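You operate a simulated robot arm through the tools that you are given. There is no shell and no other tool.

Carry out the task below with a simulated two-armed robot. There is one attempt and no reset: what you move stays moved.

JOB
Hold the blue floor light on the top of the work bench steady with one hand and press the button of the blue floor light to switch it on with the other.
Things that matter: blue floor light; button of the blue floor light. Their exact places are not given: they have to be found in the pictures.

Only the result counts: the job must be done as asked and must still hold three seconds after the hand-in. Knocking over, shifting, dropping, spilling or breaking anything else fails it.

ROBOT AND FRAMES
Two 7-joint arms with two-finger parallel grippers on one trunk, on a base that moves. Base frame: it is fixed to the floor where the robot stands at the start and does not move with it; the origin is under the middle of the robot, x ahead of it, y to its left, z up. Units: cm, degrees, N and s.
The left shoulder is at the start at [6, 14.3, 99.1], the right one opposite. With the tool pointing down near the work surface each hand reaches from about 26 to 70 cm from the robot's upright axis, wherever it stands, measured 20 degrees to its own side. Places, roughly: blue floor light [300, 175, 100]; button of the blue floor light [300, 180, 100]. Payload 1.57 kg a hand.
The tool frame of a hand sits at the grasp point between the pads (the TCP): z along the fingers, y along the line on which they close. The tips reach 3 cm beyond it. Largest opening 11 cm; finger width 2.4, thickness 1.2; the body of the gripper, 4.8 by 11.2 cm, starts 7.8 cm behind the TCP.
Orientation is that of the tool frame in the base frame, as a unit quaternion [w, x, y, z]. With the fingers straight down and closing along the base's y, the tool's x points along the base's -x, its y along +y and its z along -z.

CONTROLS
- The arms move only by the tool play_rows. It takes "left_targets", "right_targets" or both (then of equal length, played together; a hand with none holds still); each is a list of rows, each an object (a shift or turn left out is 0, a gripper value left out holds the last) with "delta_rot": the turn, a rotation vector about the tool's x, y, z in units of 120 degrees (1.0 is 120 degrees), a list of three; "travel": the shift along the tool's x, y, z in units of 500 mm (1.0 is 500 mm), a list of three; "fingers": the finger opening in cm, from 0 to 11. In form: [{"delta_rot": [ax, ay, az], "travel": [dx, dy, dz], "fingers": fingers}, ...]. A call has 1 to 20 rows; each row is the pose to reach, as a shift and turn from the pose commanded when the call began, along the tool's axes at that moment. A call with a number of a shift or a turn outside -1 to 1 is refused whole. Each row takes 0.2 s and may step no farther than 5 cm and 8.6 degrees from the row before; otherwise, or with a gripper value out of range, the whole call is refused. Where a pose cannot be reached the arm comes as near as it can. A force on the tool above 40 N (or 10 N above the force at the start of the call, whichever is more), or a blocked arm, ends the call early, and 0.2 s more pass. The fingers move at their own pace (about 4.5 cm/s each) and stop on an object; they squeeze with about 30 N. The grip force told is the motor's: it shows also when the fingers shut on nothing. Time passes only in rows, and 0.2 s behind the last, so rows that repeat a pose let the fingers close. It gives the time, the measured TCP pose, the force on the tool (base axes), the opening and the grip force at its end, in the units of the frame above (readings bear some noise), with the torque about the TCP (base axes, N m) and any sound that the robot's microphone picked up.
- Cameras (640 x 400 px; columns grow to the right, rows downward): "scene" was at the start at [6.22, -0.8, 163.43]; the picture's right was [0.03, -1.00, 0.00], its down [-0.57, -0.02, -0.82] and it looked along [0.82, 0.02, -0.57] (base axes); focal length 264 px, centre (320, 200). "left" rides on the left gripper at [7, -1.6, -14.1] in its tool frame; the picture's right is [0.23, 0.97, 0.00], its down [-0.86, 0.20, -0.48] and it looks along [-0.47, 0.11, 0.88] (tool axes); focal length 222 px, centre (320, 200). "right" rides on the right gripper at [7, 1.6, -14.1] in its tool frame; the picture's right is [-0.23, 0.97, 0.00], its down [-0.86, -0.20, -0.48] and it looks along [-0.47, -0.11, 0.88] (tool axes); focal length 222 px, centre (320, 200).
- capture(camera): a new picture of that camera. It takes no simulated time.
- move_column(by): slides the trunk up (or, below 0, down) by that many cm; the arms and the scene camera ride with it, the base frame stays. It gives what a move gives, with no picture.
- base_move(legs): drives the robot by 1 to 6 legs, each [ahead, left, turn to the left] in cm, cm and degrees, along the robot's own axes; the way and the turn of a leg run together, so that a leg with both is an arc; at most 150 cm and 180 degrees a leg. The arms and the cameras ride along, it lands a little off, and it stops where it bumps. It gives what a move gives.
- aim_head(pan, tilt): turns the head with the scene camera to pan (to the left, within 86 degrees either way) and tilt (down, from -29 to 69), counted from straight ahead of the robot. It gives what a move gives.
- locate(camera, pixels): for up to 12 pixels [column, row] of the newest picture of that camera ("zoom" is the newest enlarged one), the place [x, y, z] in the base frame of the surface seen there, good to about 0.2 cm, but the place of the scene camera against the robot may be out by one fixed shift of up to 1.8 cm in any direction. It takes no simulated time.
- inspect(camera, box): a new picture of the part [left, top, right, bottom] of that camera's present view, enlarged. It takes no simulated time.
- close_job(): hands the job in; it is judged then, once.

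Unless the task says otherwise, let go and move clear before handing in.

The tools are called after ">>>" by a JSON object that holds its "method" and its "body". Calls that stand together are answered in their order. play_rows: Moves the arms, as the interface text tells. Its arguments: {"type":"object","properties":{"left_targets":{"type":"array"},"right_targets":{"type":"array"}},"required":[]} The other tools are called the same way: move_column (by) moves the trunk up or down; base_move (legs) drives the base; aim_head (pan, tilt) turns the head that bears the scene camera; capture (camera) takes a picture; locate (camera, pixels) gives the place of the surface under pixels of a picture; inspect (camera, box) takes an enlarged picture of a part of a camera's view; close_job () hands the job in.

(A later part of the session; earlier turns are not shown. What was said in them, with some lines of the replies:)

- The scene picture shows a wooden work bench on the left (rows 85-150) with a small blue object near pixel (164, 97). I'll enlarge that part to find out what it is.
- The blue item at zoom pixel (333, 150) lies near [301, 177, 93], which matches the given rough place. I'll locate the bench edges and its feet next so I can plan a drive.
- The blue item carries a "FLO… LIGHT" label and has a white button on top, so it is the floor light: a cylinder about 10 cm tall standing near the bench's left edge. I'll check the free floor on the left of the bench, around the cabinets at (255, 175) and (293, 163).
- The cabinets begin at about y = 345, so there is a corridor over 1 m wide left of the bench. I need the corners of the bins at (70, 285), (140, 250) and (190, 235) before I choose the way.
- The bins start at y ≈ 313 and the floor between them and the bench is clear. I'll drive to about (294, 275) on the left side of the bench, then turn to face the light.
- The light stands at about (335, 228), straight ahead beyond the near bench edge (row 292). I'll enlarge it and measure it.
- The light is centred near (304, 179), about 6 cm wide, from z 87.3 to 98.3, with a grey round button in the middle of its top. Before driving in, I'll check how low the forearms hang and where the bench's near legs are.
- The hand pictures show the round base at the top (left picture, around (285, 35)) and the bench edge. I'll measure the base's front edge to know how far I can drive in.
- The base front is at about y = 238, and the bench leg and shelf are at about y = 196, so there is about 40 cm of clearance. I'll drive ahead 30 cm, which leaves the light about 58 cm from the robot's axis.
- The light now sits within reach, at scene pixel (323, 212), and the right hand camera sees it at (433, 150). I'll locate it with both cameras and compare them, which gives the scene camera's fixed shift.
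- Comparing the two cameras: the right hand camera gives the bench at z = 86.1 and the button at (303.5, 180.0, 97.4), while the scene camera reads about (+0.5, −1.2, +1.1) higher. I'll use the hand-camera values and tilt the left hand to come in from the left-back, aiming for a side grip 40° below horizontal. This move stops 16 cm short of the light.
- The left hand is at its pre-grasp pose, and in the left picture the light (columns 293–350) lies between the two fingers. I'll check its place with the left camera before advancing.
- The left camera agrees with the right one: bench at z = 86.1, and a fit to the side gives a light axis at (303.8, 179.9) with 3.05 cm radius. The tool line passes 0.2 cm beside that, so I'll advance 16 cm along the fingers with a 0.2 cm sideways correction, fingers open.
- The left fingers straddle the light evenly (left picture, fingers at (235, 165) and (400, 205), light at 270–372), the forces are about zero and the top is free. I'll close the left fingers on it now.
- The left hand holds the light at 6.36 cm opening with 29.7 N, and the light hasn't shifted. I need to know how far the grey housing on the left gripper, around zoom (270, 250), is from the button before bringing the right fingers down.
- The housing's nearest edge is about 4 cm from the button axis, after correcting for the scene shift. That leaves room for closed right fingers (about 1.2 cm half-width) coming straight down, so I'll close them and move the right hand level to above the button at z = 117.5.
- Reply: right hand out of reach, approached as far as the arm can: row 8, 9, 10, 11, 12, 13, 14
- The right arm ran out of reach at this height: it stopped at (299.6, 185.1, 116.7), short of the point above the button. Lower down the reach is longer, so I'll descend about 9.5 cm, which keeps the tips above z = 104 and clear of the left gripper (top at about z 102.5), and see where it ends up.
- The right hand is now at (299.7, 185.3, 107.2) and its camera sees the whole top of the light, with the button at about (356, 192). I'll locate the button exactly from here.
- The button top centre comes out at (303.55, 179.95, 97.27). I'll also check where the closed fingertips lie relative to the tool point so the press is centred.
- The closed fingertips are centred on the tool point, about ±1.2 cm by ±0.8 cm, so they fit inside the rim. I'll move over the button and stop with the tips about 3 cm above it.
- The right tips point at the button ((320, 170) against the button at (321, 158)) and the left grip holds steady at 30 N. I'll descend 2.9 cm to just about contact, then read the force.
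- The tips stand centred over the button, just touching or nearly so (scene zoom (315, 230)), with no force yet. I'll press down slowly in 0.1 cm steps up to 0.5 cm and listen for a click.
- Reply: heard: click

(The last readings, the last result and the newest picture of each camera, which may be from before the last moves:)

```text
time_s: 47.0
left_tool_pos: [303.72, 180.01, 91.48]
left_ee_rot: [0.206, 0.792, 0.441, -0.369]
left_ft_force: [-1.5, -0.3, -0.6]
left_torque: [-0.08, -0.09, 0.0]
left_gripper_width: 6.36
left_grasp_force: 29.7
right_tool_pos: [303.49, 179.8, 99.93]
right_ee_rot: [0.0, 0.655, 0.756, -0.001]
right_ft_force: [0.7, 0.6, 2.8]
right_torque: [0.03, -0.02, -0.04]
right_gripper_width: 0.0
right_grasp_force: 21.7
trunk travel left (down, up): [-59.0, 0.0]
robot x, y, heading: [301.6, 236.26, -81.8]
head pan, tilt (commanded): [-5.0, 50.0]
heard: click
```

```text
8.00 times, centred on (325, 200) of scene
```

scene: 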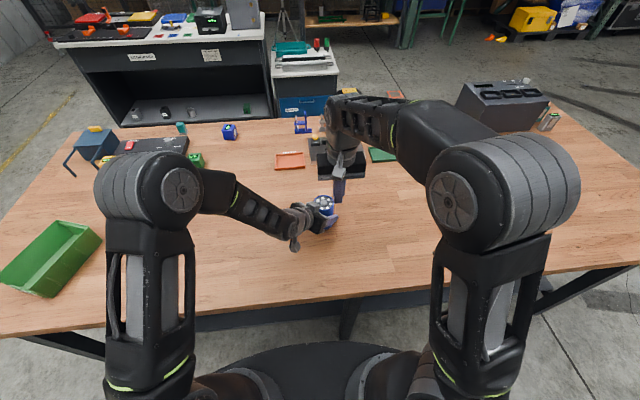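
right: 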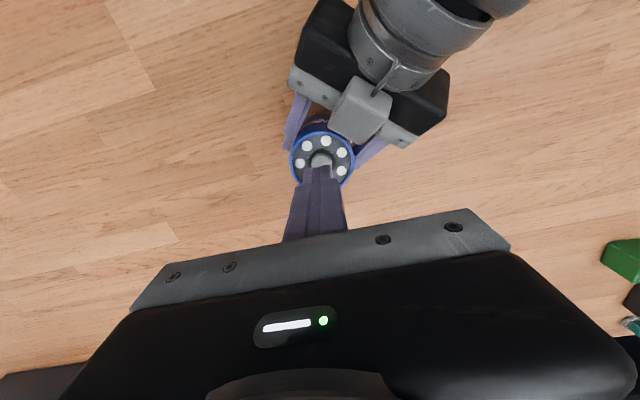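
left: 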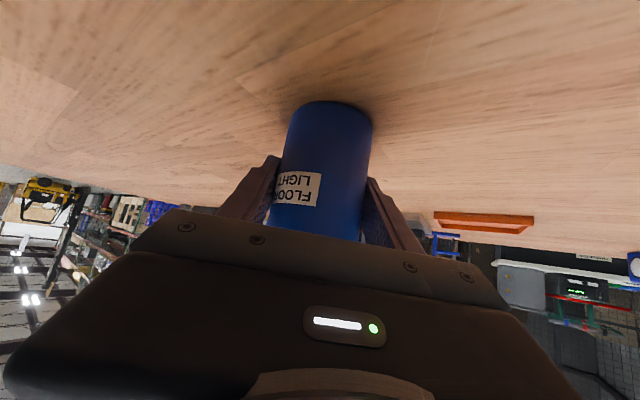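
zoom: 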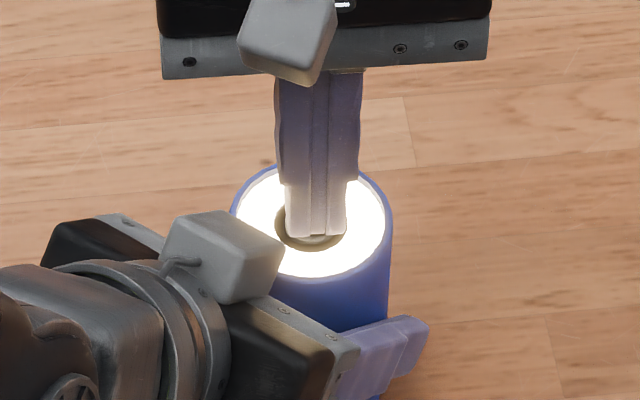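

A click was heard and the light's top glows (scene zoom (315, 225)), with just 2.8 N on the tip. I'll lift the right hand straight up and check that the light stays on.

>>> {"method": "play_rows", "body": {"right_targets": [{"travel": [0, 0, -0.02], "fingers": 0}, {"travel": [0, 0, -0.05]}, {"travel": [0, 0, -0.08]}, {"travel": [0, 0, -0.11]}, {"travel": [0, 0, -0.13]}, {"travel": [0, 0, -0.13]}]}}

>>> {"method": "inspect", "body": {"camera": "scene", "box": [280, 160, 370, 230]}}

>>> {"method": "capture", "body": {"camera": "right"}}

```text
time_s: 48.4
left_tool_pos: [303.66, 179.96, 91.49]
left_ee_rot: [0.205, 0.792, 0.441, -0.369]
left_ft_force: [-0.7, 0.3, -0.7]
left_torque: [-0.06, -0.07, -0.04]
left_gripper_width: 6.34
left_grasp_force: 30.1
right_tool_pos: [303.38, 179.87, 106.37]
right_ee_rot: [0.001, 0.655, 0.756, -0.001]
right_ft_force: [0.8, 0.0, 0.2]
right_torque: [-0.01, 0.0, -0.01]
right_gripper_width: 0.0
right_grasp_force: 21.4
trunk travel left (down, up): [-59.0, 0.0]
robot x, y, heading: [301.97, 236.09, -81.8]
head pan, tilt (commanded): [-5.0, 50.0]
```

```text
5.71 times, centred on (325, 195) of scene
```

zoom: 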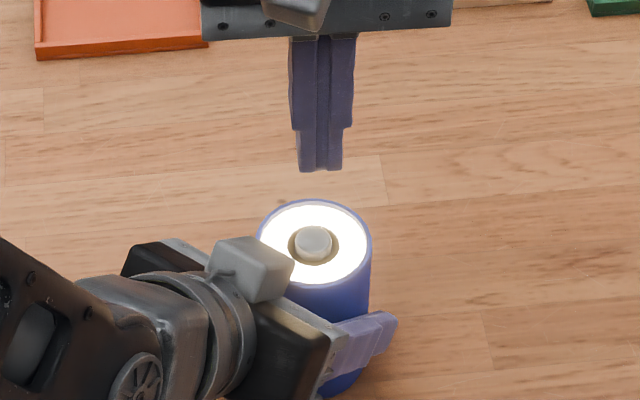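

```text
taken
```

right: 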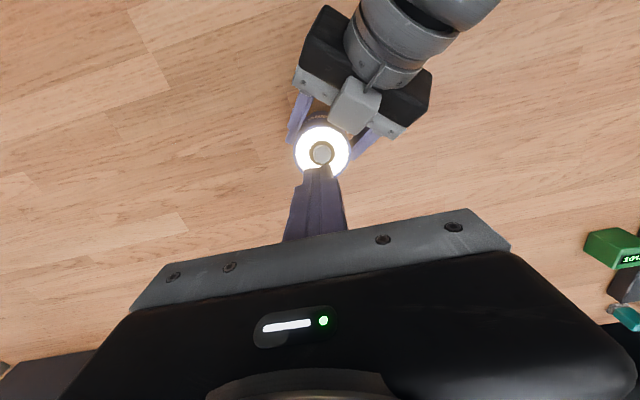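

The light stays on with the right hand 6 cm above it (bright ring at scene zoom (313, 240)). I'll move the right hand up and away to the right while the left hand keeps holding.

>>> {"method": "play_rows", "body": {"right_targets": [{"travel": [0.0164, -0.034, -0.012], "fingers": 0}, {"travel": [0.0328, -0.068, -0.024]}, {"travel": [0.0492, -0.102, -0.036]}, {"travel": [0.0656, -0.136, -0.048]}, {"travel": [0.082, -0.17, -0.06]}, {"travel": [0.0984, -0.204, -0.072]}, {"travel": [0.1148, -0.238, -0.084]}, {"travel": [0.1312, -0.272, -0.096]}, {"travel": [0.1476, -0.306, -0.108]}, {"travel": [0.164, -0.34, -0.12]}, {"travel": [0.164, -0.34, -0.12]}]}}

>>> {"method": "capture", "body": {"camera": "scene"}}

```text
time_s: 50.8
left_tool_pos: [303.78, 180.03, 91.49]
left_ee_rot: [0.206, 0.792, 0.441, -0.369]
left_ft_force: [0.5, -0.6, 1.3]
left_torque: [-0.05, -0.08, -0.06]
left_gripper_width: 6.32
left_grasp_force: 29.9
right_tool_pos: [285.52, 185.59, 112.48]
right_ee_rot: [0.001, 0.654, 0.756, -0.001]
right_ft_force: [0.7, -1.0, 0.6]
right_torque: [0.01, -0.03, 0.0]
right_gripper_width: 0.02
right_grasp_force: 21.0
trunk travel left (down, up): [-59.0, 0.0]
robot x, y, heading: [302.15, 236.2, -81.7]
head pan, tilt (commanded): [-5.0, 50.0]
```

```text
taken
```

scene: 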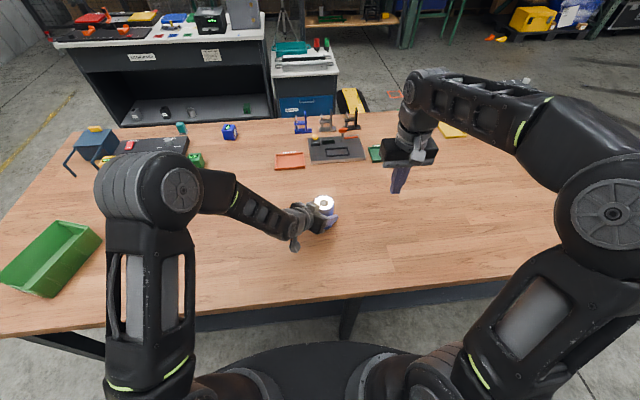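

The right hand is clear and the light is still on at (325, 205). I'll open the left fingers slowly without moving the hand.

>>> {"method": "play_rows", "body": {"left_targets": [{"fingers": 6.8}, {"fingers": 7.5}, {"fingers": 8.5}, {"fingers": 9.5}, {"fingers": 10.5}, {"fingers": 11}, {"fingers": 11}, {"fingers": 11}]}}

>>> {"method": "capture", "body": {"camera": "left"}}

>>> {"method": "inspect", "body": {"camera": "scene", "box": [280, 175, 370, 240]}}

```text
time_s: 52.6
left_tool_pos: [303.7, 179.84, 91.45]
left_ee_rot: [0.206, 0.791, 0.441, -0.369]
left_ft_force: [-0.5, 0.6, 0.0]
left_torque: [0.02, 0.03, 0.01]
left_gripper_width: 11.02
left_grasp_force: 0.1
right_tool_pos: [285.56, 185.53, 112.34]
right_ee_rot: [0.001, 0.655, 0.756, 0.0]
right_ft_force: [-0.7, -0.6, 0.8]
right_torque: [-0.02, 0.02, 0.02]
right_gripper_width: 0.0
right_grasp_force: 21.3
trunk travel left (down, up): [-59.0, 0.0]
robot x, y, heading: [301.78, 236.58, -81.6]
head pan, tilt (commanded): [-5.0, 50.0]
```

```text
taken
```

left: 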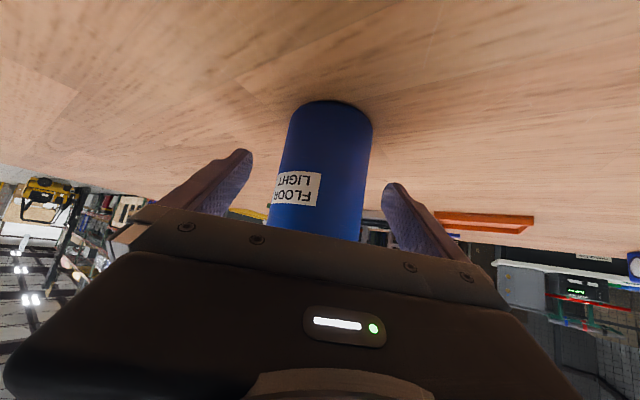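

```text
6.15 times, centred on (325, 208) of scene
```

zoom: 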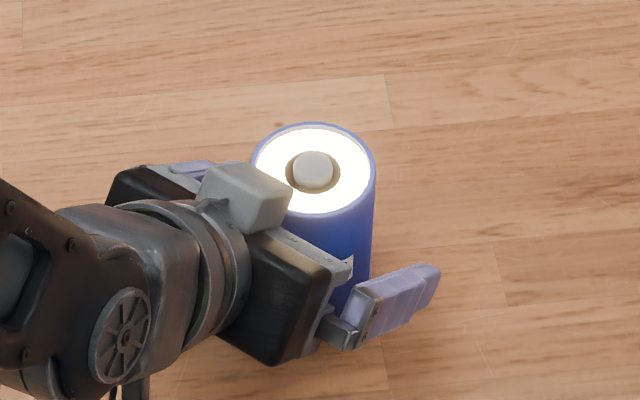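

The left fingers are fully open on both sides and the light stands upright where it was, still on. I'll back the left hand out 16 cm along its own approach line.

>>> {"method": "play_rows", "body": {"left_targets": [{"travel": [0, 0, -0.02], "fingers": 11}, {"travel": [0, 0, -0.05]}, {"travel": [0, 0, -0.09]}, {"travel": [0, 0, -0.13]}, {"travel": [0, 0, -0.17]}, {"travel": [0, 0, -0.21]}, {"travel": [0, 0, -0.25]}, {"travel": [0, 0, -0.29]}, {"travel": [0, 0, -0.32]}, {"travel": [0, 0, -0.32]}]}}

>>> {"method": "capture", "body": {"camera": "left"}}

>>> {"method": "capture", "body": {"camera": "scene"}}

>>> {"method": "inspect", "body": {"camera": "scene", "box": [280, 175, 370, 240]}}

```text
time_s: 54.8
left_tool_pos: [310.35, 190.37, 101.91]
left_ee_rot: [0.205, 0.792, 0.44, -0.37]
left_ft_force: [0.2, 0.0, 0.3]
left_torque: [0.03, -0.03, 0.03]
left_gripper_width: 11.0
left_grasp_force: 0.2
right_tool_pos: [285.51, 185.6, 112.49]
right_ee_rot: [0.001, 0.655, 0.756, 0.0]
right_ft_force: [0.2, 0.5, -0.7]
right_torque: [0.0, 0.0, -0.03]
right_gripper_width: 0.03
right_grasp_force: 20.6
trunk travel left (down, up): [-59.0, 0.0]
robot x, y, heading: [301.82, 236.25, -81.7]
head pan, tilt (commanded): [-5.0, 50.0]
```

```text
taken
```

left: 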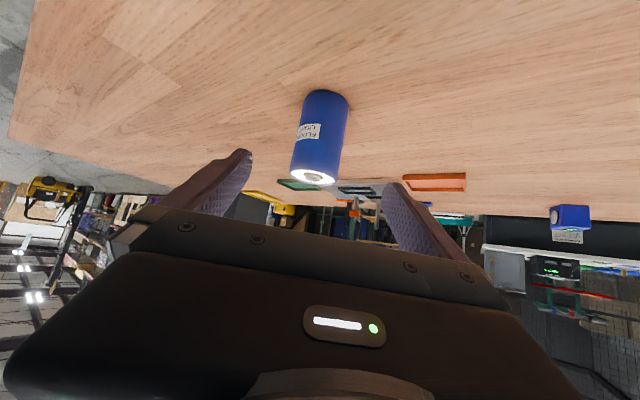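

```text
taken
```

scene: 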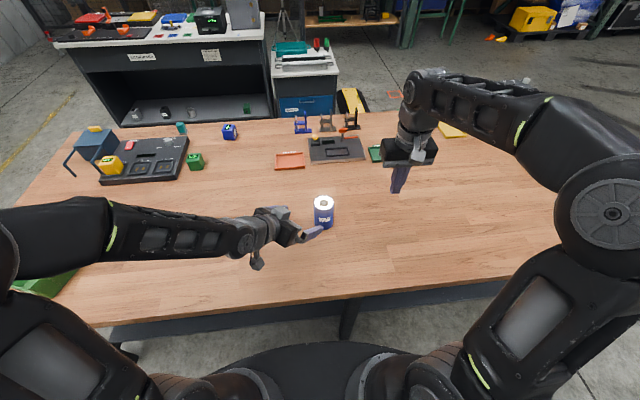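

```text
6.15 times, centred on (325, 208) of scene
```

zoom: 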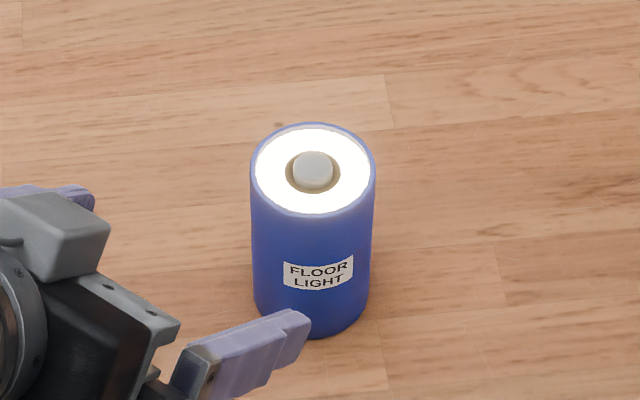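

The light stands upright and on (bright ring at scene zoom (313, 170)), both hands are clear, and the other things on the bench look unmoved. I'm handing the job in.

>>> {"method": "close_job", "body": {}}

```text
The job is handed in.
```

The blue floor light on the work bench is switched on. The left hand held it steady while the right hand pressed its button, and a click was heard as it lit.

It stayed on after both hands let go and moved clear, standing upright where it was. Nothing else on the bench looked moved in the last pictures. The job is handed in, and no verdict came back with it.
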